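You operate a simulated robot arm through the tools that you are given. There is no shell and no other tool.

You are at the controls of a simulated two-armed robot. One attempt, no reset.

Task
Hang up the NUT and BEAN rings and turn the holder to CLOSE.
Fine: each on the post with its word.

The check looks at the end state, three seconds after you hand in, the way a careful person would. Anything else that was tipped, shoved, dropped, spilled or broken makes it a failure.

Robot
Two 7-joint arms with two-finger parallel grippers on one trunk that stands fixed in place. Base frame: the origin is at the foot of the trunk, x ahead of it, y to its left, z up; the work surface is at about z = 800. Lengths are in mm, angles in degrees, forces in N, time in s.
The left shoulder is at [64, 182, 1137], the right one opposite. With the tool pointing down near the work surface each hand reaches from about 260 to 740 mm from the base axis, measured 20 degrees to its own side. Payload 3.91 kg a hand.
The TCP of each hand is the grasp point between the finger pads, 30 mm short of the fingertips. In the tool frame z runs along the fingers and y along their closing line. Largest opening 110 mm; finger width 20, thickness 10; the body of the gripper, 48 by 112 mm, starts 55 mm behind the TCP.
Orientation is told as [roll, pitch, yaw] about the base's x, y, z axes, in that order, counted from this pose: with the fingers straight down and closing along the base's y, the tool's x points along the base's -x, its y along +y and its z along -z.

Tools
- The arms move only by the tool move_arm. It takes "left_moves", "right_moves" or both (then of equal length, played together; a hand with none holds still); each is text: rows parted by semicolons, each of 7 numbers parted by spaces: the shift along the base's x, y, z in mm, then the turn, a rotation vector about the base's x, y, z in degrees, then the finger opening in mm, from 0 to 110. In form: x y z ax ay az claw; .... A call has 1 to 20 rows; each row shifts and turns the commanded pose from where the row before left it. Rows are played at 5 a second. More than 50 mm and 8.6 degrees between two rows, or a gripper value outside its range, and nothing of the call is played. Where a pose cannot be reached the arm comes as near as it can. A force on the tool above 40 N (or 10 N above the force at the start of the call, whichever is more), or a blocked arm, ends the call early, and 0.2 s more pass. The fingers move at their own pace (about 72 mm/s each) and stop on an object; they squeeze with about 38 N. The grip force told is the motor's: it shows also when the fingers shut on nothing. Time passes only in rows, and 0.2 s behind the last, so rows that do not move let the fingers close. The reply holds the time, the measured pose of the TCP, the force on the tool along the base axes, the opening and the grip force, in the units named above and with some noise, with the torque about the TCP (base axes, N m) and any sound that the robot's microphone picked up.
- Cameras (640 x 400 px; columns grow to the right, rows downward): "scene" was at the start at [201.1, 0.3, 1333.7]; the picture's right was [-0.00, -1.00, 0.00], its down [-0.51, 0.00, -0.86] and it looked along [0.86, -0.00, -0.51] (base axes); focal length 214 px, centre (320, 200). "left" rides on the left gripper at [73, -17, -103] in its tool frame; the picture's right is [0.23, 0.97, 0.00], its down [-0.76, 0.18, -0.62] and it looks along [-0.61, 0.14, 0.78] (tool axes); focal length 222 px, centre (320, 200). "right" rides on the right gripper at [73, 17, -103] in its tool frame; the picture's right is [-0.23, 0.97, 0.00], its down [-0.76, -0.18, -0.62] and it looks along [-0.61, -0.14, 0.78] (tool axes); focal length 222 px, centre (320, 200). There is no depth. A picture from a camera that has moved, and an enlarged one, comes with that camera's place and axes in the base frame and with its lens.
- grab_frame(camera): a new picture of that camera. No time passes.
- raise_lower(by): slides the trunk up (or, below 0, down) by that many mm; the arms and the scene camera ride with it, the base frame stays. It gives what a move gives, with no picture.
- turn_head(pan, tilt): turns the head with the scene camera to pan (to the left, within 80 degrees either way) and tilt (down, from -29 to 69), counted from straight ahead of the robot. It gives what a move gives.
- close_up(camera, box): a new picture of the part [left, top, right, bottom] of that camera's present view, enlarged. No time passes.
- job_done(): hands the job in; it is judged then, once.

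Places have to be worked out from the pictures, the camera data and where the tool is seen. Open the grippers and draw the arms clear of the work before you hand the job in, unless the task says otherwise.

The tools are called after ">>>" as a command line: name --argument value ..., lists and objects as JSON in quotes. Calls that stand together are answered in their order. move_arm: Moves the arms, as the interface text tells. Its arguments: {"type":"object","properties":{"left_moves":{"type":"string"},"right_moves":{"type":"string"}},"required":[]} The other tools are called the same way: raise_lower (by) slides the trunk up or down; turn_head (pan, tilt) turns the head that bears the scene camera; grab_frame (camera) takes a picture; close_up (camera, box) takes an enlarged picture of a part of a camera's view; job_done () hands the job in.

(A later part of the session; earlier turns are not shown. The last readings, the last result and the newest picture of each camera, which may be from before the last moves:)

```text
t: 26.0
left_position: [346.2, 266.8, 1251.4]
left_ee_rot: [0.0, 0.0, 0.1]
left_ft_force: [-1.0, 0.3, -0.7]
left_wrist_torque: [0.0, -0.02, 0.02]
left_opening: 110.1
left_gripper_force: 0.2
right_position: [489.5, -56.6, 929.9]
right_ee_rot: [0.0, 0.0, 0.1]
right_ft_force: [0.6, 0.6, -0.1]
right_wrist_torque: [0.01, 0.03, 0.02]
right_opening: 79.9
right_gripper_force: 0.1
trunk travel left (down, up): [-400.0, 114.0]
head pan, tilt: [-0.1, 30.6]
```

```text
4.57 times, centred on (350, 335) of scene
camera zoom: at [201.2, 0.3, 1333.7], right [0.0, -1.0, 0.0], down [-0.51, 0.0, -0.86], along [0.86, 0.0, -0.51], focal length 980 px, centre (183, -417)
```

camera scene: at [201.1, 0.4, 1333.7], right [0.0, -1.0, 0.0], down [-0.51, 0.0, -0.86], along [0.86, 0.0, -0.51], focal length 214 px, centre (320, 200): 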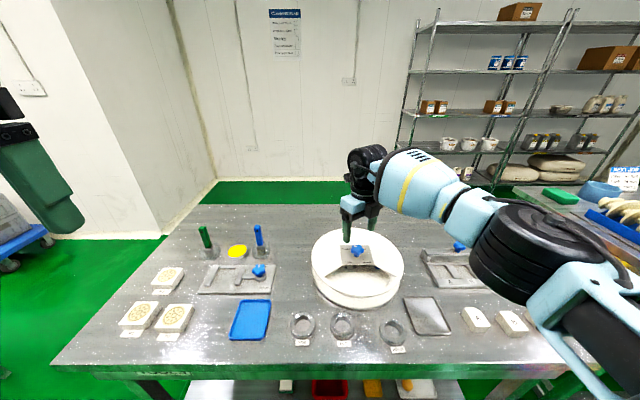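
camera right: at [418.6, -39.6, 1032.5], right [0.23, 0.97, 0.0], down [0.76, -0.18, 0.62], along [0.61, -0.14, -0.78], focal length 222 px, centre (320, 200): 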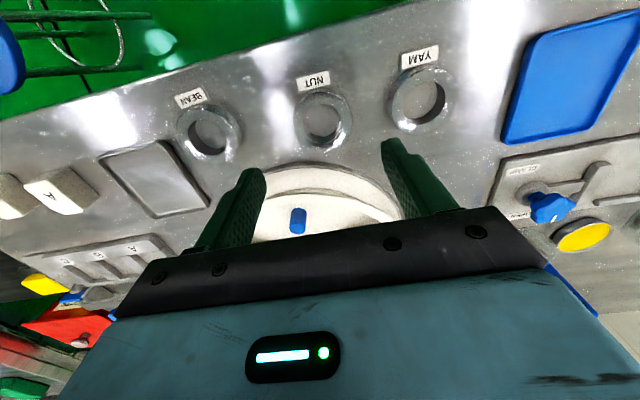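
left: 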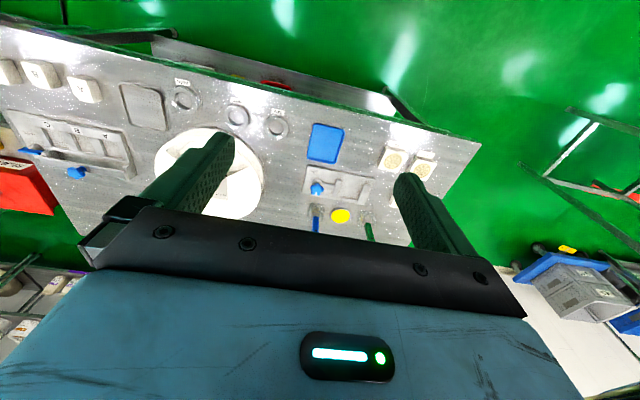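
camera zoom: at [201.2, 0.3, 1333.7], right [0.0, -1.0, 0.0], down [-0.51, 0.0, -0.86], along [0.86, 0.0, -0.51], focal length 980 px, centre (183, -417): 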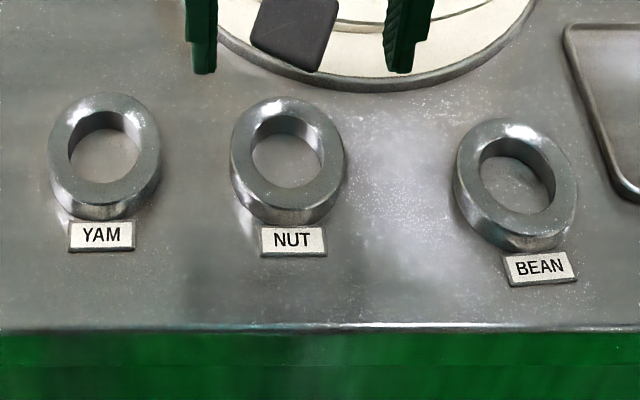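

NUT ring ≈(491.5,-54.6), outer Ø≈58, hole ≈38, top z≈819. I'll descend with the open fingers straddling it along y.

>>> move_arm --right_moves "2 2 -25 0 0 0 80; 0 0 -25 0 0 0 80; 0 0 -20 0 0 0 80; 0 0 0 0 0 0 80"

>>> grab_frame --camera "right"

>>> close_up --camera "scene" --box '[290, 270, 400, 350]'

```text
t: 27.0
left_position: [344.5, 267.0, 1253.2]
left_ee_rot: [-0.1, 0.0, 0.1]
left_ft_force: [0.2, 0.0, -1.1]
left_wrist_torque: [0.02, -0.01, -0.05]
left_opening: 109.9
left_gripper_force: 0.0
right_position: [493.7, -54.0, 858.9]
right_ee_rot: [-0.1, 0.0, 0.1]
right_ft_force: [0.3, 0.3, 0.1]
right_wrist_torque: [0.01, 0.06, -0.03]
right_opening: 80.3
right_gripper_force: 0.1
trunk travel left (down, up): [-400.0, 114.0]
head pan, tilt: [-0.1, 30.6]
```

```text
taken
camera right: at [420.7, -36.9, 962.8], right [0.23, 0.97, 0.0], down [0.76, -0.18, 0.62], along [0.61, -0.14, -0.78], focal length 222 px, centre (320, 200)
```

right: 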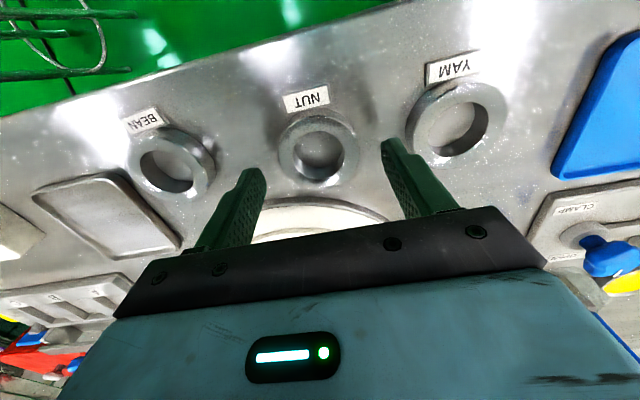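

```text
5.00 times, centred on (345, 310) of scene
camera zoom: at [201.0, 0.4, 1333.8], right [0.0, -1.0, 0.0], down [-0.51, 0.0, -0.86], along [0.86, 0.0, -0.51], focal length 1072 px, centre (195, -350)
```

zoom: 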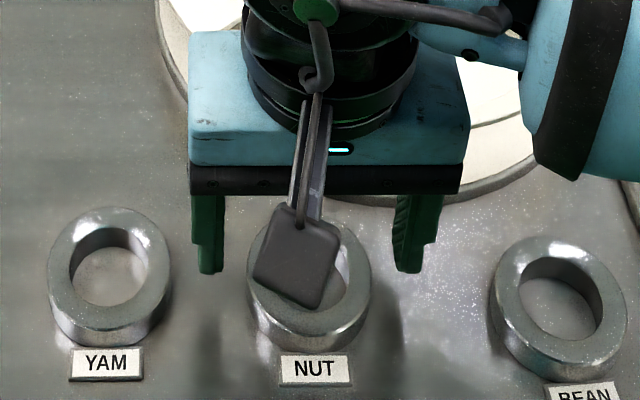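

>>> close_up --camera "right" --box '[250, 100, 390, 200]'

```text
4.00 times, centred on (320, 150) of right
camera zoom: at [420.7, -36.9, 962.8], right [0.23, 0.97, 0.0], down [0.76, -0.18, 0.62], along [0.61, -0.14, -0.78], focal length 888 px, centre (320, 400)
```

zoom: 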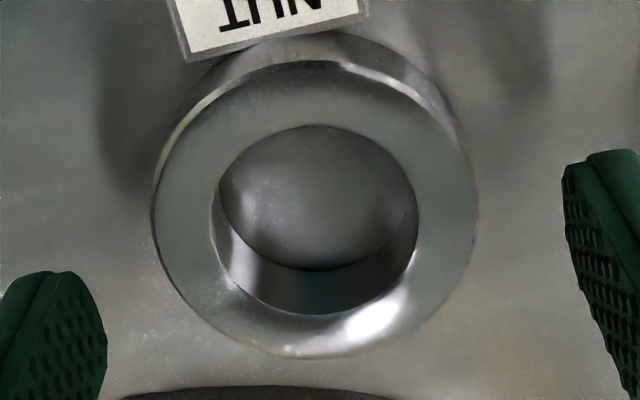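

Ring is centred between the fingers. Descend the last 24 mm and close.

>>> move_arm --right_moves "-1.5 0 -12 0 0 0 80; 0 0 -8 0 0 0 80; 0 0 -3 0 0 0 80; 0 0 0 0 0 0 70; 0 0 0 0 0 0 62; 0 0 0 0 0 0 50; 0 0 0 0 0 0 45; 0 0 0 0 0 0 45"

>>> grab_frame --camera "right"

>>> close_up --camera "right" --box '[250, 100, 390, 200]'

```text
t: 28.8
left_position: [346.5, 267.1, 1250.1]
left_ee_rot: [-0.1, 0.0, 0.1]
left_ft_force: [0.1, 0.0, 0.3]
left_wrist_torque: [0.02, 0.01, 0.01]
left_opening: 110.1
left_gripper_force: 0.1
right_position: [491.4, -55.2, 836.8]
right_ee_rot: [0.0, -0.1, 0.0]
right_ft_force: [0.9, 0.0, 0.2]
right_wrist_torque: [-0.04, -0.07, 0.0]
right_opening: 56.4
right_gripper_force: 37.7
trunk travel left (down, up): [-400.0, 114.0]
head pan, tilt: [-0.1, 30.6]
```

```text
taken
camera right: at [419.4, -37.2, 940.0], right [0.23, 0.97, 0.0], down [0.76, -0.18, 0.62], along [0.61, -0.14, -0.78], focal length 222 px, centre (320, 200)
```

right: 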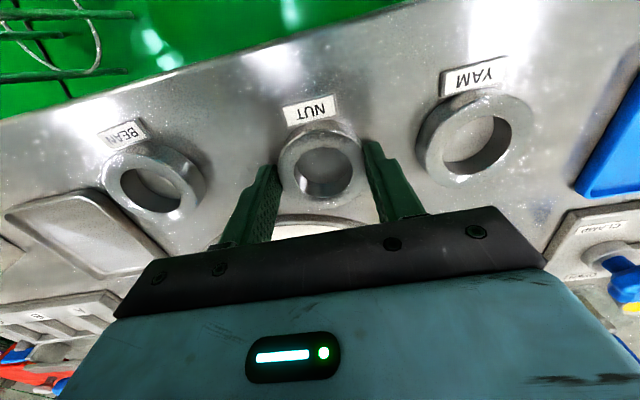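

```text
4.00 times, centred on (320, 150) of right
camera zoom: at [419.4, -37.2, 940.0], right [0.23, 0.97, 0.0], down [0.76, -0.18, 0.62], along [0.61, -0.14, -0.78], focal length 888 px, centre (320, 400)
```

zoom: 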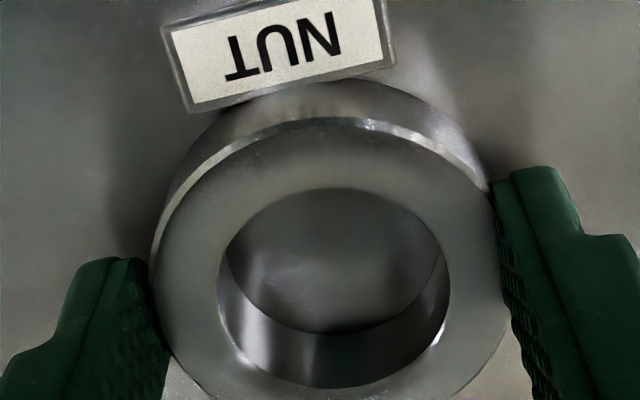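

Ring gripped at 56 mm. Lift it 100 mm and check.

>>> move_arm --right_moves "0 0 10 0 0 0 45; 0 0 25 0 0 0 45; 0 0 35 0 0 0 45; 0 0 35 0 0 0 45; 0 0 0 0 0 0 45"

>>> grab_frame --camera "right"

>>> grab_frame --camera "scene"

```text
t: 30.0
left_position: [346.4, 267.1, 1250.6]
left_ee_rot: [-0.1, 0.1, 0.1]
left_ft_force: [0.3, -0.8, 0.3]
left_wrist_torque: [-0.03, 0.02, 0.01]
left_opening: 110.2
left_gripper_force: 0.1
right_position: [491.2, -55.4, 941.0]
right_ee_rot: [-0.1, 0.0, 0.1]
right_ft_force: [0.3, 0.5, -1.1]
right_wrist_torque: [-0.01, 0.01, 0.0]
right_opening: 56.1
right_gripper_force: 37.7
trunk travel left (down, up): [-400.0, 114.0]
head pan, tilt: [-0.1, 30.6]
```

```text
taken
camera right: at [419.4, -37.6, 1044.9], right [0.23, 0.97, 0.0], down [0.76, -0.18, 0.62], along [0.61, -0.14, -0.78], focal length 222 px, centre (320, 200)
```

right: 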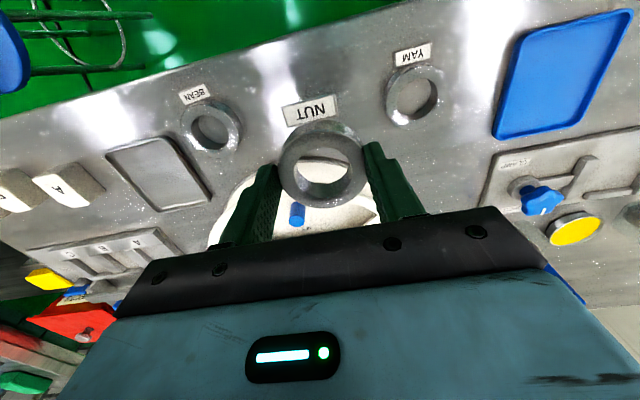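

```text
taken
camera scene: at [201.5, 0.3, 1333.6], right [0.0, -1.0, 0.0], down [-0.51, 0.0, -0.86], along [0.86, 0.0, -0.51], focal length 214 px, centre (320, 200)
```

scene: 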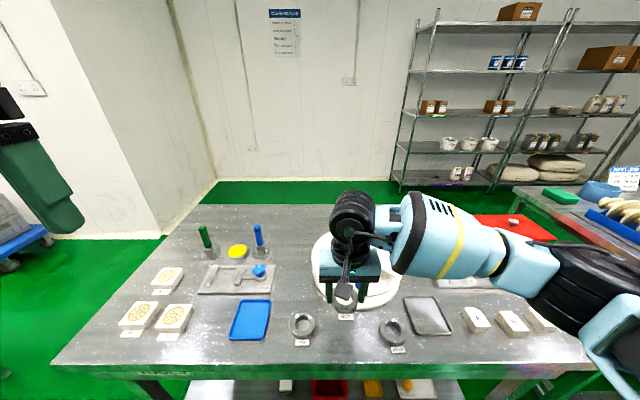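

The ring is held and the label stayed on the table. Carry it over the NUT post at z≈941.

>>> move_arm --right_moves "36.7 -18.1 0 0 0 0 45; 36.7 -18.1 0 0 0 0 45; 36.6 -18.1 0 0 0 0 45; 0 0 0 0 0 0 45; 0 0 0 0 0 0 45"

>>> close_up --camera "right" --box '[220, 60, 420, 220]'

>>> close_up --camera "scene" --box '[300, 220, 420, 310]'

```text
t: 31.2
left_position: [346.1, 266.7, 1250.6]
left_ee_rot: [-0.1, 0.0, 0.1]
left_ft_force: [0.7, 0.2, -0.2]
left_wrist_torque: [0.03, 0.03, 0.04]
left_opening: 109.9
left_gripper_force: 0.1
right_position: [601.5, -108.6, 941.4]
right_ee_rot: [0.0, 0.1, 0.1]
right_ft_force: [-0.6, 0.3, -1.9]
right_wrist_torque: [-0.01, 0.02, 0.02]
right_opening: 56.3
right_gripper_force: 38.3
trunk travel left (down, up): [-400.0, 114.0]
head pan, tilt: [-0.1, 30.6]
```

```text
2.50 times, centred on (320, 140) of right
camera zoom: at [530.1, -91.3, 1043.8], right [0.23, 0.97, 0.0], down [0.76, -0.18, 0.62], along [0.61, -0.14, -0.78], focal length 555 px, centre (320, 350)
```

zoom: 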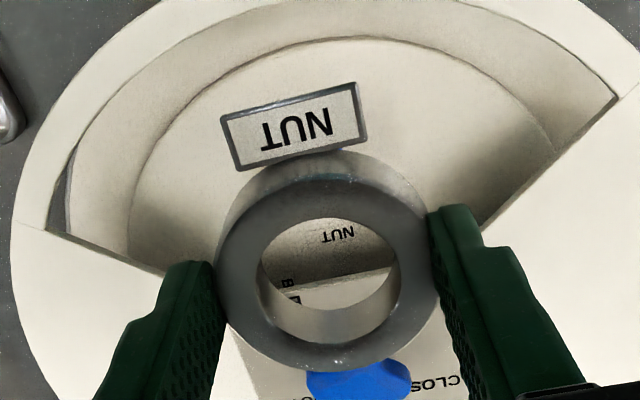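

```text
4.44 times, centred on (360, 265) of scene
camera zoom: at [201.5, 0.3, 1333.7], right [0.0, -1.0, 0.0], down [-0.51, 0.0, -0.86], along [0.86, 0.0, -0.51], focal length 953 px, centre (142, -89)
```

zoom: 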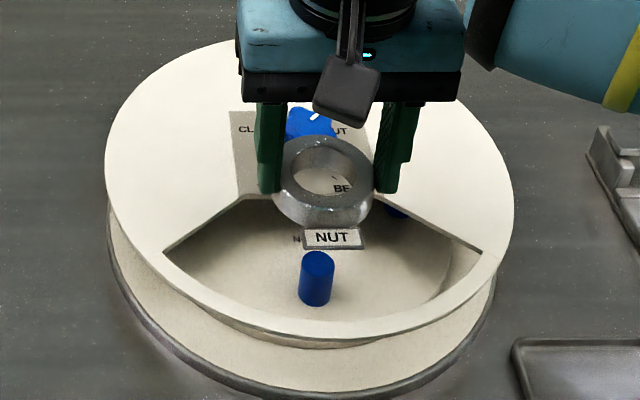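

The NUT tag is attached to the ring, projecting ~40 mm from ring centre toward me; window (547–639) still leaves room for 561–630. Lower partway to just above the post and check alignment.

>>> move_arm --right_moves "-0.5 -0.8 -25 0 0 0 45; 0 0 -25 0 0 0 45; 0 0 -8 0 0 0 45; 0 0 0 0 0 0 45"

>>> close_up --camera "right" --box '[220, 60, 420, 220]'

>>> close_up --camera "scene" --box '[300, 220, 420, 310]'

```text
t: 32.2
left_position: [346.5, 266.6, 1252.7]
left_ee_rot: [-0.1, -0.1, 0.1]
left_ft_force: [0.2, -0.2, 0.6]
left_wrist_torque: [0.03, 0.01, 0.01]
left_opening: 110.0
left_gripper_force: 0.0
right_position: [601.8, -109.8, 883.8]
right_ee_rot: [0.0, 0.1, 0.1]
right_ft_force: [-0.6, -0.4, -1.7]
right_wrist_torque: [0.02, 0.01, 0.01]
right_opening: 56.1
right_gripper_force: 37.9
trunk travel left (down, up): [-400.0, 114.0]
head pan, tilt: [-0.1, 30.6]
```

```text
2.50 times, centred on (320, 140) of right
camera zoom: at [529.5, -92.6, 986.3], right [0.23, 0.97, 0.0], down [0.76, -0.18, 0.62], along [0.61, -0.14, -0.78], focal length 555 px, centre (320, 350)
```

zoom: 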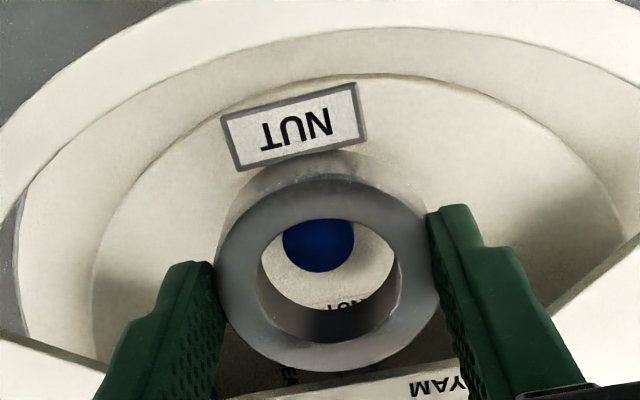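

```text
4.44 times, centred on (360, 265) of scene
camera zoom: at [201.3, 0.4, 1333.7], right [0.0, -1.0, 0.0], down [-0.51, 0.0, -0.86], along [0.86, 0.0, -0.51], focal length 953 px, centre (142, -89)
```

zoom: 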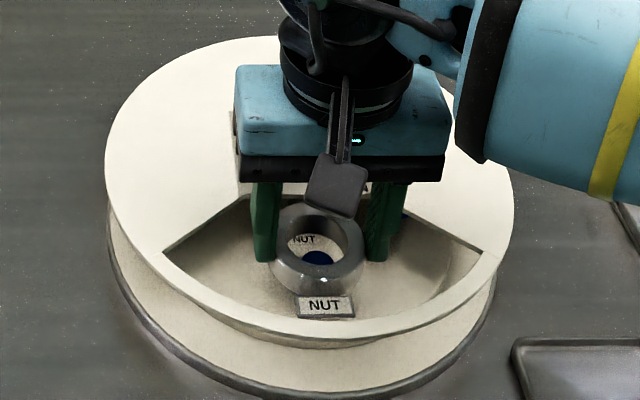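

The post is visible through the ring's hole, slightly toward -x; nudge -2.5 mm in x and lower over the post.

>>> move_arm --right_moves "-2.5 -1 0 0 0 0 45; 0 0 -10 0 0 0 45; 0 0 -10 0 0 0 45; 0 0 -8 0 0 0 45; 0 0 -4 0 0 0 45; 0 0 0 0 0 0 45"

>>> close_up --camera "right" --box '[220, 60, 420, 220]'

>>> close_up --camera "scene" --box '[300, 220, 420, 310]'

```text
t: 33.6
left_position: [343.9, 267.4, 1251.3]
left_ee_rot: [-0.1, 0.0, 0.1]
left_ft_force: [0.0, 0.2, 0.2]
left_wrist_torque: [0.02, 0.0, -0.03]
left_opening: 110.1
left_gripper_force: 0.1
right_position: [597.9, -110.0, 856.2]
right_ee_rot: [0.2, -0.4, 0.1]
right_ft_force: [1.4, -0.6, 24.6]
right_wrist_torque: [-0.26, 0.61, -0.03]
right_opening: 56.5
right_gripper_force: 38.1
trunk travel left (down, up): [-400.0, 114.0]
head pan, tilt: [-0.1, 30.6]
```

```text
2.50 times, centred on (320, 140) of right
camera zoom: at [525.5, -92.8, 958.4], right [0.23, 0.97, 0.0], down [0.76, -0.18, 0.63], along [0.61, -0.14, -0.78], focal length 555 px, centre (320, 350)
```

zoom: 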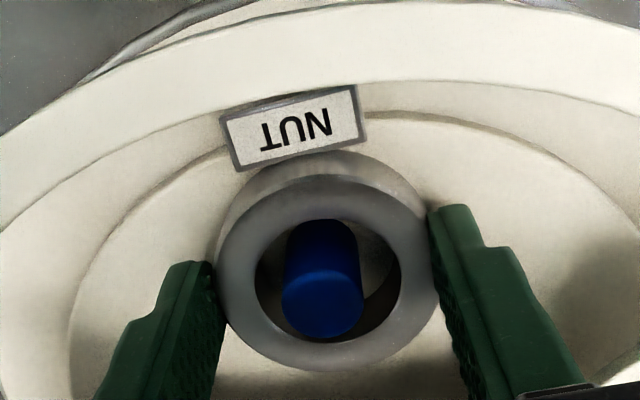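

```text
4.44 times, centred on (360, 265) of scene
camera zoom: at [199.0, 0.7, 1334.4], right [0.0, -1.0, 0.0], down [-0.51, 0.0, -0.86], along [0.86, 0.0, -0.51], focal length 953 px, centre (142, -89)
```

zoom: 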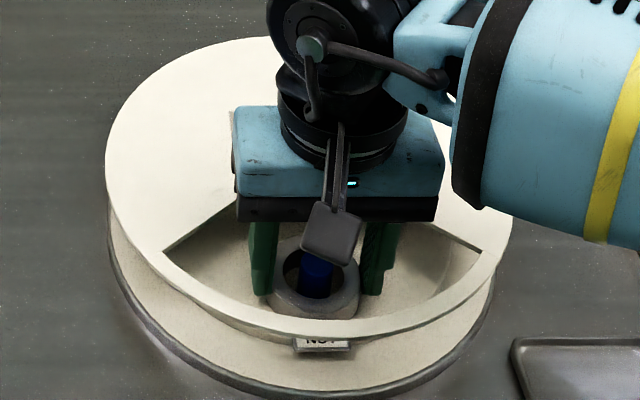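

Contact (24 N up) at TCP z 856: the ring is resting on the disc with the post through its hole. Relieve pressure slightly, then open the fingers gently.

>>> move_arm --right_moves "0 0 3 0 0 0 45; 0 0 0 0 0 0 45; 0 0 0 0 0 0 62; 0 0 0 0 0 0 70; 0 0 0 0 0 0 74; 0 0 0 0 0 0 74"

>>> close_up --camera "right" --box '[220, 60, 420, 220]'

>>> close_up --camera "scene" --box '[300, 220, 420, 310]'

```text
t: 35.0
left_position: [345.9, 266.5, 1251.5]
left_ee_rot: [-0.1, 0.1, 0.2]
left_ft_force: [0.2, -0.1, -0.1]
left_wrist_torque: [0.0, 0.01, 0.0]
left_opening: 109.9
left_gripper_force: 0.1
right_position: [597.8, -111.3, 854.9]
right_ee_rot: [0.0, 0.0, 0.1]
right_ft_force: [0.0, -0.4, 0.2]
right_wrist_torque: [0.01, 0.01, -0.03]
right_opening: 74.0
right_gripper_force: 0.0
trunk travel left (down, up): [-400.0, 114.0]
head pan, tilt: [-0.1, 30.6]
```

```text
2.50 times, centred on (320, 140) of right
camera zoom: at [526.3, -93.4, 957.5], right [0.23, 0.97, 0.0], down [0.76, -0.18, 0.62], along [0.61, -0.14, -0.78], focal length 555 px, centre (320, 350)
```

zoom: 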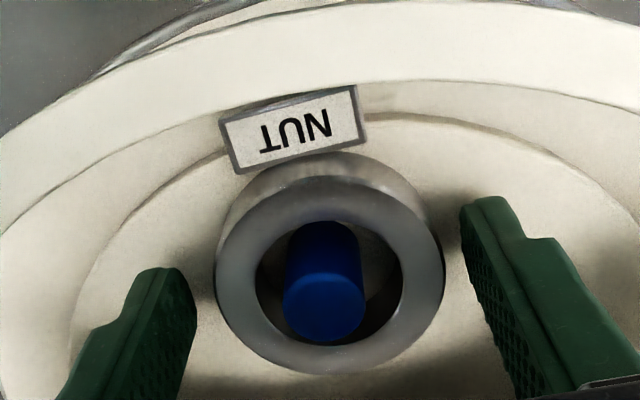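

```text
4.44 times, centred on (360, 265) of scene
camera zoom: at [201.1, 0.4, 1333.7], right [0.0, -1.0, 0.0], down [-0.51, 0.0, -0.86], along [0.86, 0.0, -0.51], focal length 953 px, centre (142, -89)
```

zoom: 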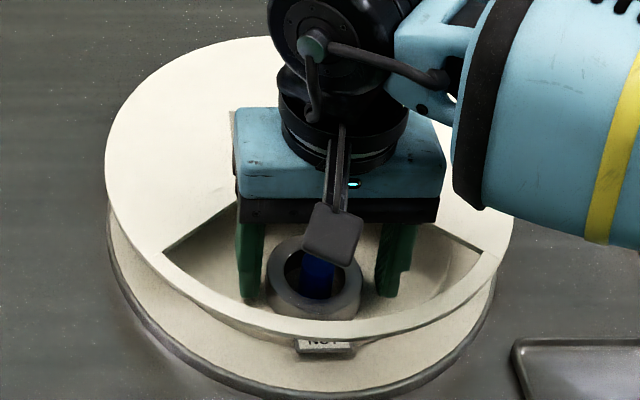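

NUT ring sits on its post, fingers are clear. Retract straight up and look.

>>> move_arm --right_moves "0 0 15 0 0 0 74; 0 0 30 0 0 0 74; 0 0 35 0 0 0 74; 0 0 40 0 0 0 74; 0 0 0 0 0 0 74"

>>> close_up --camera "right" --box '[220, 40, 420, 180]'

>>> close_up --camera "scene" --box '[300, 220, 420, 310]'

```text
t: 36.2
left_position: [345.9, 267.2, 1252.1]
left_ee_rot: [-0.1, 0.0, 0.1]
left_ft_force: [-0.6, 0.5, 0.3]
left_wrist_torque: [0.01, 0.02, -0.02]
left_opening: 110.0
left_gripper_force: 0.0
right_position: [597.1, -112.1, 975.6]
right_ee_rot: [0.1, 0.1, 0.1]
right_ft_force: [0.1, -0.6, 0.2]
right_wrist_torque: [0.03, -0.03, 0.02]
right_opening: 73.9
right_gripper_force: 0.1
trunk travel left (down, up): [-400.0, 114.0]
head pan, tilt: [-0.1, 30.6]
```

```text
2.86 times, centred on (320, 110) of right
camera zoom: at [525.8, -94.0, 1078.4], right [0.23, 0.97, 0.0], down [0.76, -0.18, 0.62], along [0.61, -0.14, -0.78], focal length 635 px, centre (320, 457)
```

zoom: 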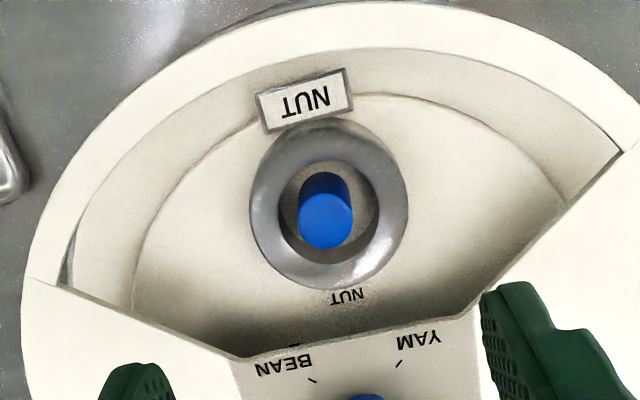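

```text
4.44 times, centred on (360, 265) of scene
camera zoom: at [201.5, 0.2, 1333.6], right [0.0, -1.0, 0.0], down [-0.51, 0.0, -0.86], along [0.86, 0.0, -0.51], focal length 953 px, centre (142, -89)
```

zoom: 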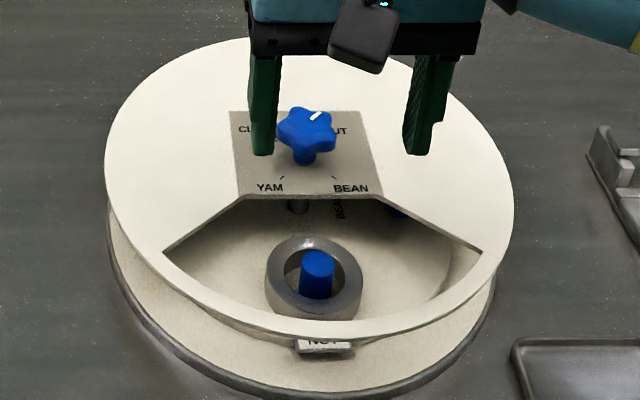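

NUT ring is properly on its post. Now go back to the knob: above it at yaw -18.5° (lobe/valley alignment), then look.

>>> move_arm --right_moves "25 1 0 0 0 -6.2 80; 25 1 0 0 0 -6.2 80; 23 0 0 0 0 -6.2 80; 0 0 0 0 0 0 80; 0 0 0 0 0 0 80"

>>> close_up --camera "right" --box '[220, 70, 420, 195]'

```text
t: 37.4
left_position: [345.4, 267.6, 1250.4]
left_ee_rot: [-0.1, 0.0, 0.1]
left_ft_force: [0.8, 0.5, -0.9]
left_wrist_torque: [0.0, 0.01, 0.01]
left_opening: 109.9
left_gripper_force: 0.1
right_position: [671.6, -107.7, 974.9]
right_ee_rot: [0.0, 0.0, -18.5]
right_ft_force: [-0.6, 0.1, 0.3]
right_wrist_torque: [-0.02, 0.02, -0.01]
right_opening: 80.2
right_gripper_force: 0.2
trunk travel left (down, up): [-400.0, 114.0]
head pan, tilt: [-0.1, 30.6]
```

```text
3.20 times, centred on (320, 132) of right
camera zoom: at [608.6, -68.6, 1078.1], right [0.52, 0.85, 0.0], down [0.67, -0.41, 0.62], along [0.53, -0.33, -0.78], focal length 711 px, centre (320, 416)
```

zoom: 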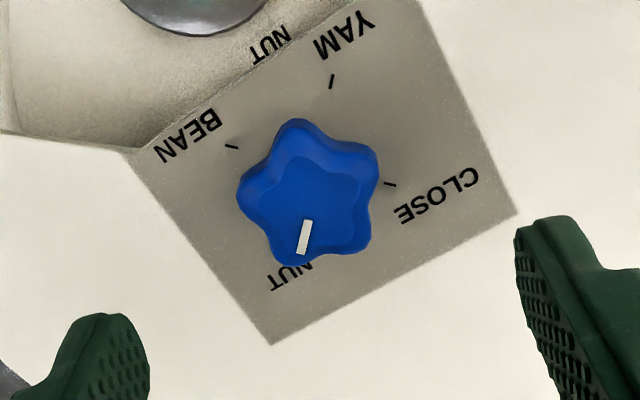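

Star alignment suggests yaw ≈ -10.5°. Correct yaw and position, descend around the knob and close.

>>> move_arm --right_moves "-1.5 -2.2 0 0 0 8 80; 0 0 -25 0 0 0 80; 0 0 -25 0 0 0 80; 0 0 -18 0 0 0 80; 0 0 -8 0 0 0 80; 0 0 0 0 0 0 45; 0 0 0 0 0 0 30; 0 0 0 0 0 0 20; 0 0 0 0 0 0 20; 0 0 0 0 0 0 20"

>>> close_up --camera "right" --box '[240, 100, 400, 220]'

>>> close_up --camera "scene" --box '[300, 220, 420, 310]'

```text
t: 39.6
left_position: [344.8, 267.0, 1251.2]
left_ee_rot: [-0.1, 0.1, 0.1]
left_ft_force: [-0.9, -0.2, 0.1]
left_wrist_torque: [-0.01, 0.0, 0.01]
left_opening: 110.0
left_gripper_force: 0.1
right_position: [669.2, -109.6, 898.6]
right_ee_rot: [0.1, -0.1, -10.5]
right_ft_force: [-0.4, 3.6, -4.7]
right_wrist_torque: [0.22, -0.94, -0.04]
right_opening: 37.5
right_gripper_force: 44.9
trunk travel left (down, up): [-400.0, 114.0]
head pan, tilt: [-0.1, 30.6]
```

```text
3.33 times, centred on (320, 160) of right
camera zoom: at [602.0, -79.8, 1001.5], right [0.4, 0.92, 0.0], down [0.72, -0.31, 0.62], along [0.57, -0.25, -0.78], focal length 740 px, centre (320, 333)
```

zoom: 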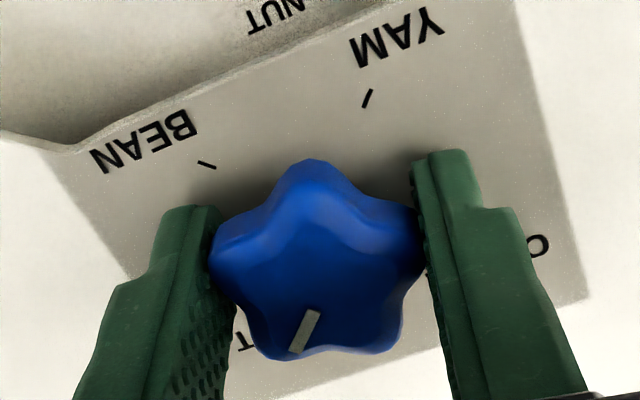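

```text
4.44 times, centred on (360, 265) of scene
camera zoom: at [201.4, 0.8, 1333.6], right [0.0, -1.0, 0.0], down [-0.51, 0.0, -0.86], along [0.86, 0.0, -0.51], focal length 953 px, centre (142, -89)
```

zoom: 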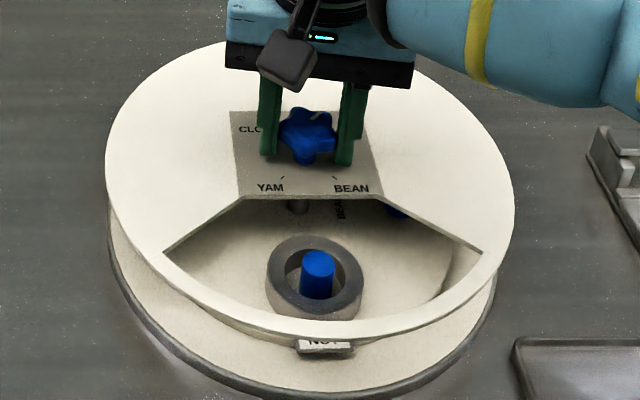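

Gripped at 37.5 mm. Turn clockwise 45° first, watching the ring and tag.

>>> move_arm --right_moves "0 0 0 0 0 -5 20; 0 0 0 0 0 -5 20; 0 0 0 0 0 -5 20; 0 0 0 0 0 -5 20; 0 0 0 0 0 -5 20; 0 0 0 0 0 -5 20; 0 0 0 0 0 -5 20; 0 0 0 0 0 -5 20; 0 0 0 0 0 -5 20"

>>> close_up --camera "scene" --box '[300, 220, 420, 310]'

```text
t: 41.6
left_position: [346.3, 267.8, 1249.9]
left_ee_rot: [-0.1, 0.0, 0.0]
left_ft_force: [-0.4, 0.3, -0.5]
left_wrist_torque: [0.03, 0.01, 0.03]
left_opening: 110.2
left_gripper_force: 0.1
right_position: [670.2, -109.4, 898.3]
right_ee_rot: [-0.1, 0.2, -55.6]
right_ft_force: [-3.3, 9.6, -9.7]
right_wrist_torque: [0.76, -0.05, 0.02]
right_opening: 37.4
right_gripper_force: 44.6
trunk travel left (down, up): [-400.0, 114.0]
head pan, tilt: [-0.1, 30.6]
```

```text
4.44 times, centred on (360, 265) of scene
camera zoom: at [201.5, 1.3, 1333.6], right [0.0, -1.0, 0.0], down [-0.51, 0.0, -0.86], along [0.86, 0.0, -0.51], focal length 953 px, centre (142, -89)
```

zoom: 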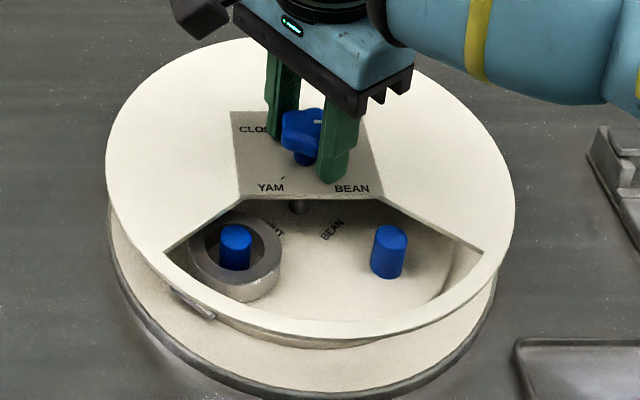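

The ring rides along nicely and BEAN's post is coming. Continue the other 45°.

>>> move_arm --right_moves "0 0 0 0 0 -5 20; 0 0 0 0 0 -5 20; 0 0 0 0 0 -5 20; 0 0 0 0 0 -5 20; 0 0 0 0 0 -5 20; 0 0 0 0 0 -5 20; 0 0 0 0 0 -5 20; 0 0 0 0 0 -5 20; 0 0 0 0 0 -5 20; 0 0 0 0 0 0 20"

>>> close_up --camera "scene" --box '[300, 220, 420, 310]'

>>> close_up --camera "right" --box '[240, 80, 400, 220]'

```text
t: 43.8
left_position: [346.7, 266.7, 1250.5]
left_ee_rot: [-0.2, 0.0, 0.1]
left_ft_force: [-0.6, 0.4, 0.1]
left_wrist_torque: [-0.02, 0.02, 0.01]
left_opening: 110.0
left_gripper_force: 0.1
right_position: [670.4, -109.9, 899.3]
right_ee_rot: [0.0, 0.0, -100.6]
right_ft_force: [-1.9, 11.7, -12.3]
right_wrist_torque: [0.92, -0.32, 0.01]
right_opening: 37.1
right_gripper_force: 45.2
trunk travel left (down, up): [-400.0, 114.0]
head pan, tilt: [-0.1, 30.6]
```

```text
4.44 times, centred on (360, 265) of scene
camera zoom: at [202.0, 1.5, 1333.6], right [0.0, -1.0, 0.0], down [-0.51, 0.0, -0.86], along [0.86, 0.0, -0.51], focal length 953 px, centre (142, -89)
```

zoom: 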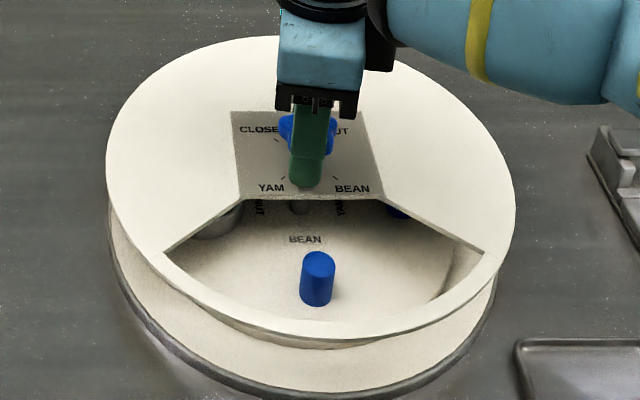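

```text
2.86 times, centred on (320, 150) of right
camera zoom: at [700.7, -41.1, 1001.5], right [0.92, -0.4, 0.0], down [-0.31, -0.72, 0.62], along [-0.25, -0.57, -0.78], focal length 635 px, centre (320, 343)
```

zoom: 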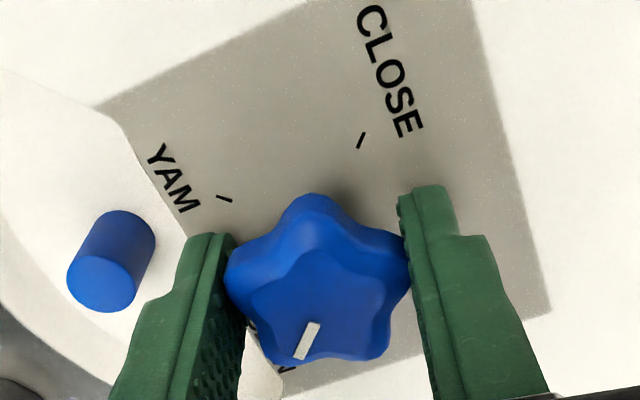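

BEAN post is now in the window with the pointer opposite CLOSE. Release the knob, rise, and move over the BEAN ring.

>>> move_arm --right_moves "0 0 0 0 0 0 60; 0 0 0 0 0 0 80; 0 0 25 0 0 0 80; 0 0 35 0 0 0 80; 0 0 40 0 0 0 80; -15.6 -5.2 0 0 0 8.4 80; -15.6 -5.2 0 0 0 8.4 80; -15.6 -5.2 0 0 0 8.4 80; -15.6 -5.2 0 0 0 8.4 80; -15.6 -5.2 0 0 0 8.4 80; -15.6 -5.2 0 0 0 8.4 80; -15.6 -5.2 0 0 0 8.4 80; -15.6 -5.2 0 0 0 8.4 80; -15.6 -5.2 0 0 0 8.4 80; -15.6 -5.2 0 0 0 8.4 80; -15.6 -5.2 0 0 0 8.4 80; -15.6 -5.2 0 0 0 8.2 80; 0 0 -35 0 0 0 80; 0 0 -35 0 0 0 80; 0 0 0 0 0 0 80"

>>> close_up --camera "right" --box '[240, 50, 400, 150]'

>>> close_up --camera "scene" --box '[280, 230, 420, 370]'

```text
t: 48.0
left_position: [346.0, 267.7, 1251.2]
left_ee_rot: [-0.1, 0.0, 0.1]
left_ft_force: [0.5, 0.7, -0.2]
left_wrist_torque: [-0.01, 0.0, 0.02]
left_opening: 110.0
left_gripper_force: 0.0
right_position: [482.2, -171.5, 928.4]
right_ee_rot: [0.0, 0.0, 0.1]
right_ft_force: [-0.1, 0.2, -0.3]
right_wrist_torque: [0.0, -0.01, -0.02]
right_opening: 80.1
right_gripper_force: 0.0
trunk travel left (down, up): [-400.0, 114.0]
head pan, tilt: [-0.1, 30.6]
```

```text
4.00 times, centred on (320, 100) of right
camera zoom: at [410.8, -155.3, 1031.1], right [0.22, 0.97, 0.0], down [0.76, -0.18, 0.62], along [0.61, -0.14, -0.78], focal length 888 px, centre (320, 600)
```

zoom: 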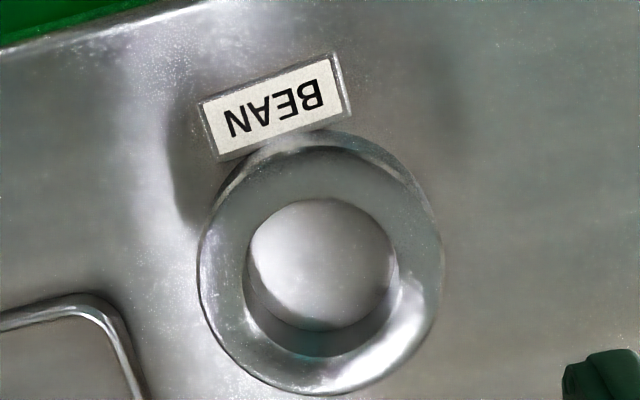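

```text
2.86 times, centred on (350, 300) of scene
camera zoom: at [201.1, 0.5, 1333.8], right [0.0, -1.0, 0.0], down [-0.51, 0.0, -0.86], along [0.86, 0.0, -0.51], focal length 613 px, centre (234, -86)
```

zoom: 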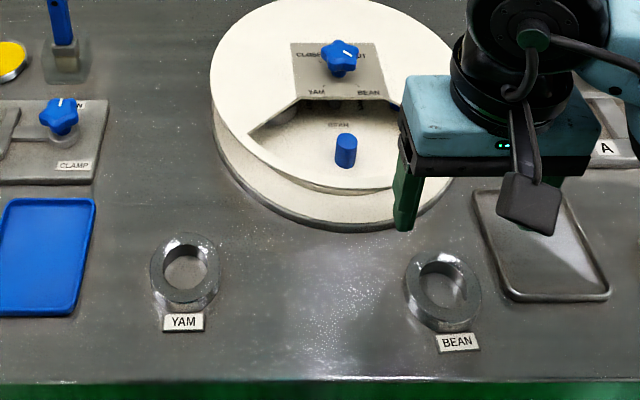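

BEAN ring ≈(480,-173), its tag rotated ~8°. The steel tray edge is near the right finger, so use a 72 mm opening and yaw +8°; descend partway and check.

>>> move_arm --right_moves "-2 -1.5 -20 0 0 8 72; 0 0 -25 0 0 0 72; 0 0 -25 0 0 0 72; 0 0 0 0 0 0 72"

>>> close_up --camera "right" --box '[220, 80, 420, 205]'

>>> close_up --camera "scene" --box '[340, 270, 460, 360]'

```text
t: 49.0
left_position: [345.6, 267.5, 1250.9]
left_ee_rot: [0.0, -0.1, 0.0]
left_ft_force: [0.3, 0.4, 0.6]
left_wrist_torque: [0.0, 0.0, -0.06]
left_opening: 109.9
left_gripper_force: 0.1
right_position: [481.3, -174.6, 859.2]
right_ee_rot: [0.0, 0.0, 8.1]
right_ft_force: [0.5, -0.1, 1.1]
right_wrist_torque: [-0.01, 0.04, 0.01]
right_opening: 71.9
right_gripper_force: 0.0
trunk travel left (down, up): [-400.0, 114.0]
head pan, tilt: [-0.1, 30.6]
```

```text
3.20 times, centred on (320, 142) of right
camera zoom: at [407.1, -166.7, 961.5], right [0.09, 1.0, 0.0], down [0.78, -0.07, 0.62], along [0.62, -0.06, -0.78], focal length 711 px, centre (320, 384)
```

zoom: 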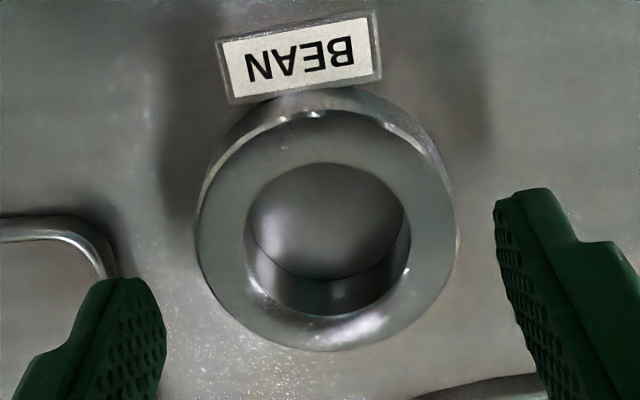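

```text
4.44 times, centred on (400, 315) of scene
camera zoom: at [201.0, 0.5, 1333.8], right [0.0, -1.0, 0.0], down [-0.51, 0.0, -0.86], along [0.86, 0.0, -0.51], focal length 953 px, centre (-36, -311)
```

zoom: 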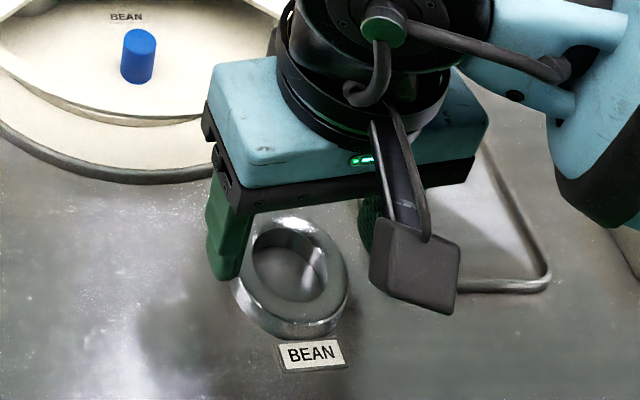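

Ring is centred between the fingers with ~7 mm to the tray. Descend and close.

>>> move_arm --right_moves "-1.5 0.5 -12 0 0 0 72; 0 0 -7 0 0 0 72; 0 0 -3 0 0 0 72; 0 0 0 0 0 0 62; 0 0 0 0 0 0 52; 0 0 0 0 0 0 45; 0 0 0 0 0 0 45; 0 0 0 0 0 0 45"

>>> close_up --camera "right" --box '[220, 80, 420, 220]'

```text
t: 50.8
left_position: [346.0, 266.8, 1251.8]
left_ee_rot: [-0.1, 0.1, 0.1]
left_ft_force: [0.7, 0.6, -0.1]
left_wrist_torque: [-0.02, 0.03, 0.01]
left_opening: 110.1
left_gripper_force: 0.0
right_position: [479.9, -173.2, 837.0]
right_ee_rot: [0.0, 0.1, 8.1]
right_ft_force: [0.0, 0.6, 0.4]
right_wrist_torque: [-0.01, 0.0, 0.0]
right_opening: 56.9
right_gripper_force: 38.0
trunk travel left (down, up): [-400.0, 114.0]
head pan, tilt: [-0.1, 30.6]
```

```text
2.86 times, centred on (320, 150) of right
camera zoom: at [405.7, -167.0, 939.8], right [0.09, 1.0, 0.0], down [0.78, -0.07, 0.62], along [0.62, -0.06, -0.78], focal length 635 px, centre (320, 343)
```

zoom: 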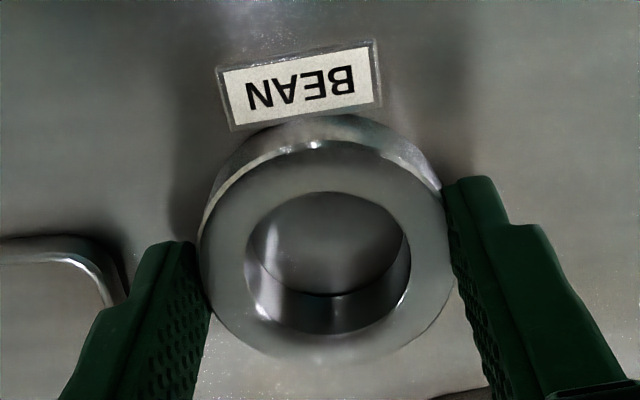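

Gripped. Lift and carry over the BEAN post, yawing back to 0°.

>>> move_arm --right_moves "0 0 10 0 0 0 45; 0 0 25 0 0 0 45; 0 0 35 0 0 0 45; 0 0 35 0 0 0 45; 29.8 15.7 0 0 0 -4 45; 29.8 15.7 0 0 0 -4 45; 29.8 15.7 0 0 0 0 45; 29.8 15.6 0 0 0 0 45; 0 0 -20 0 0 0 45; 0 0 -20 0 0 0 45; 0 0 -16 0 0 0 45; 0 0 0 0 0 0 45"

>>> close_up --camera "right" --box '[220, 60, 420, 220]'

>>> close_up --camera "scene" --box '[300, 220, 420, 310]'

```text
t: 53.4
left_position: [345.6, 266.5, 1251.7]
left_ee_rot: [-0.1, 0.0, 0.1]
left_ft_force: [0.4, -0.3, -0.5]
left_wrist_torque: [-0.01, 0.04, -0.02]
left_opening: 110.1
left_gripper_force: 0.1
right_position: [598.5, -110.1, 885.8]
right_ee_rot: [0.0, 0.0, 0.1]
right_ft_force: [0.1, -0.2, -1.2]
right_wrist_torque: [0.03, -0.01, 0.0]
right_opening: 56.6
right_gripper_force: 38.1
trunk travel left (down, up): [-400.0, 114.0]
head pan, tilt: [-0.1, 30.6]
```

```text
2.50 times, centred on (320, 140) of right
camera zoom: at [526.6, -94.9, 988.6], right [0.23, 0.97, 0.0], down [0.76, -0.18, 0.62], along [0.61, -0.14, -0.78], focal length 555 px, centre (320, 350)
```

zoom: 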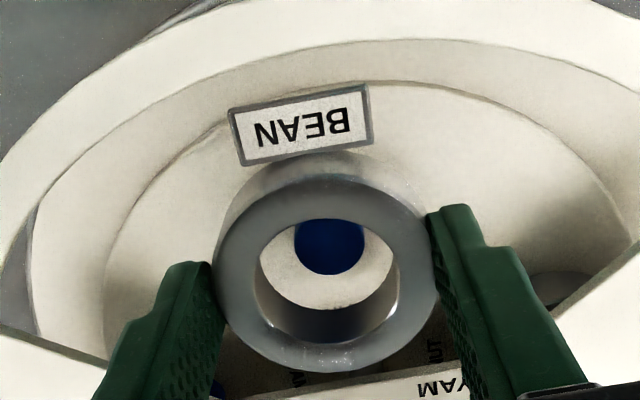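

```text
4.44 times, centred on (360, 265) of scene
camera zoom: at [201.2, 0.5, 1333.7], right [0.0, -1.0, 0.0], down [-0.51, 0.0, -0.86], along [0.86, 0.0, -0.51], focal length 953 px, centre (142, -89)
```

zoom: 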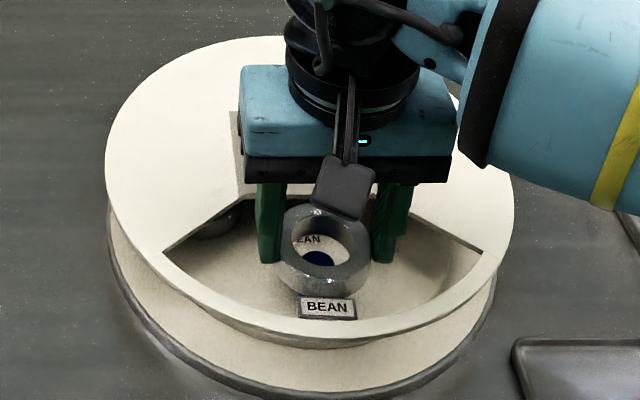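

Post centred in the hole. Lower over the post gently.

>>> move_arm --right_moves "1 0 -10 0 0 0 45; 0 0 -10 0 0 0 45; 0 0 -6 0 0 0 45; 0 0 -3 0 0 0 45; 0 0 0 0 0 0 45"

>>> close_up --camera "right" --box '[220, 60, 420, 220]'

>>> close_up --camera "scene" --box '[300, 220, 420, 310]'

```text
t: 54.6
left_position: [346.5, 267.3, 1250.9]
left_ee_rot: [-0.2, -0.1, 0.1]
left_ft_force: [0.4, -0.3, 0.5]
left_wrist_torque: [-0.01, -0.01, -0.02]
left_opening: 110.0
left_gripper_force: 0.1
right_position: [599.2, -112.7, 856.7]
right_ee_rot: [0.0, 0.0, 0.1]
right_ft_force: [0.1, 0.5, -1.6]
right_wrist_torque: [0.01, -0.01, -0.01]
right_opening: 57.0
right_gripper_force: 38.4
trunk travel left (down, up): [-400.0, 114.0]
head pan, tilt: [-0.1, 30.6]
```

```text
2.50 times, centred on (320, 140) of right
camera zoom: at [527.2, -94.6, 959.5], right [0.23, 0.97, 0.0], down [0.76, -0.18, 0.62], along [0.61, -0.14, -0.78], focal length 555 px, centre (320, 350)
```

zoom: 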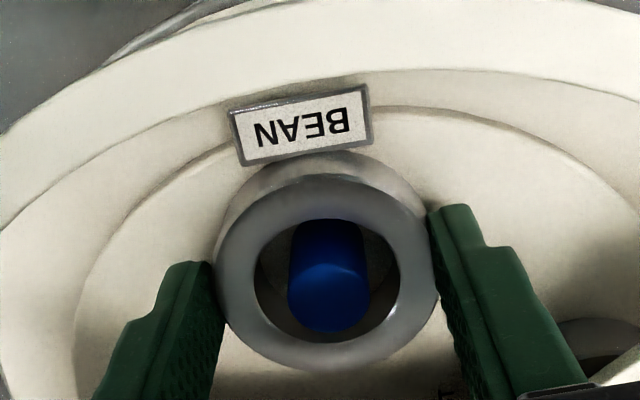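

```text
4.44 times, centred on (360, 265) of scene
camera zoom: at [201.2, 0.3, 1333.7], right [0.0, -1.0, 0.0], down [-0.51, 0.0, -0.86], along [0.86, 0.0, -0.51], focal length 953 px, centre (142, -89)
```

zoom: 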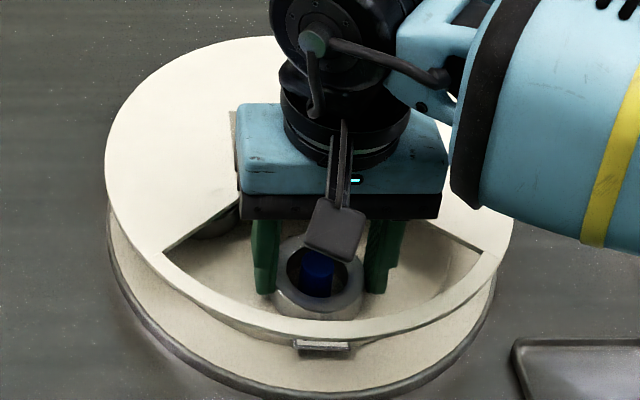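

The ring is around the post, almost at the disc, no contact force yet. Lower 1.5 mm and release gently, then retract.

>>> move_arm --right_moves "0 0 -1.5 0 0 0 45; 0 0 0 0 0 0 45; 0 0 0 0 0 0 62; 0 0 0 0 0 0 70; 0 0 0 0 0 0 74; 0 0 0 0 0 0 74"

>>> close_up --camera "right" --box '[220, 60, 420, 220]'

```text
t: 56.0
left_position: [345.5, 267.0, 1251.0]
left_ee_rot: [-0.2, 0.1, 0.1]
left_ft_force: [-0.7, -0.3, -0.1]
left_wrist_torque: [0.02, 0.04, -0.02]
left_opening: 110.0
left_gripper_force: 0.0
right_position: [599.5, -112.0, 855.9]
right_ee_rot: [-0.1, 0.0, 0.1]
right_ft_force: [-0.3, -0.5, 0.2]
right_wrist_torque: [0.01, 0.0, 0.0]
right_opening: 73.9
right_gripper_force: 0.0
trunk travel left (down, up): [-400.0, 114.0]
head pan, tilt: [-0.1, 30.6]
```

```text
2.50 times, centred on (320, 140) of right
camera zoom: at [527.3, -94.4, 958.5], right [0.23, 0.97, 0.0], down [0.76, -0.18, 0.62], along [0.61, -0.14, -0.78], focal length 555 px, centre (320, 350)
```

zoom: 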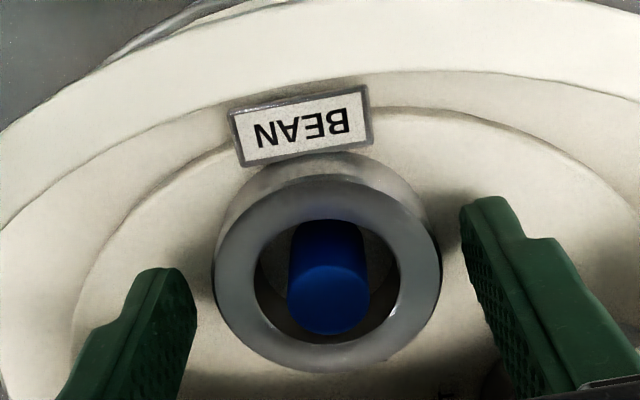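

BEAN ring released on its post. Retract up and go to the knob at yaw ≈ -100.5°.

>>> move_arm --right_moves "0 0 15 0 0 0 74; 0 0 30 0 0 0 74; 0 0 35 0 0 0 74; 0 0 40 0 0 0 74; 11.8 0.3 0 0 0 -8.4 80; 11.8 0.3 0 0 0 -8.4 80; 11.8 0.3 0 0 0 -8.4 80; 11.8 0.3 0 0 0 -8.4 80; 11.8 0.3 0 0 0 -8.4 80; 11.8 0.3 0 0 0 -8.4 80; 0 0 0 0 0 -8.4 80; 0 0 0 0 0 -8.4 80; 0 0 0 0 0 -8.4 80; 0 0 0 0 0 -8.4 80; 0 0 0 0 0 -8.4 80; 0 0 0 0 0 -8.2 80; 0 0 0 0 0 0 80; 0 0 0 0 0 0 80"

>>> close_up --camera "scene" --box '[300, 220, 420, 310]'

>>> close_up --camera "right" --box '[220, 60, 420, 200]'

```text
t: 59.8
left_position: [347.2, 266.2, 1250.4]
left_ee_rot: [-0.1, 0.0, 0.1]
left_ft_force: [0.1, 0.3, -1.2]
left_wrist_torque: [0.01, -0.01, -0.02]
left_opening: 109.8
left_gripper_force: 0.0
right_position: [670.8, -110.4, 976.7]
right_ee_rot: [0.0, 0.0, -100.6]
right_ft_force: [1.2, -0.3, -0.1]
right_wrist_torque: [0.01, 0.01, 0.0]
right_opening: 79.6
right_gripper_force: 0.1
trunk travel left (down, up): [-400.0, 114.0]
head pan, tilt: [-0.1, 30.6]
```

```text
4.44 times, centred on (360, 265) of scene
camera zoom: at [201.1, 0.4, 1333.7], right [0.0, -1.0, 0.0], down [-0.51, 0.0, -0.86], along [0.86, 0.0, -0.51], focal length 953 px, centre (142, -89)
```

zoom: 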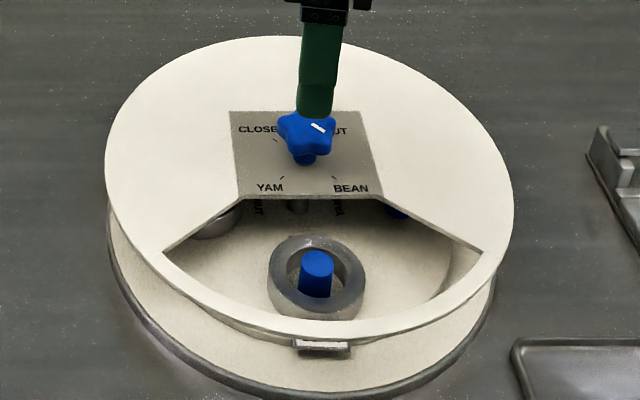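

```text
2.86 times, centred on (320, 130) of right
camera zoom: at [700.8, -41.4, 1078.5], right [0.92, -0.4, 0.0], down [-0.31, -0.72, 0.62], along [-0.25, -0.57, -0.78], focal length 635 px, centre (320, 400)
```

zoom: 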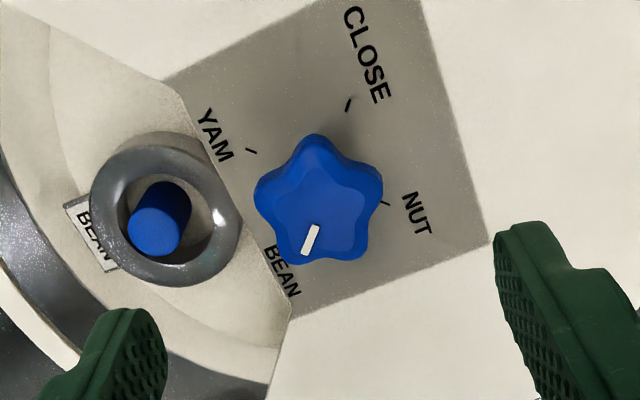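

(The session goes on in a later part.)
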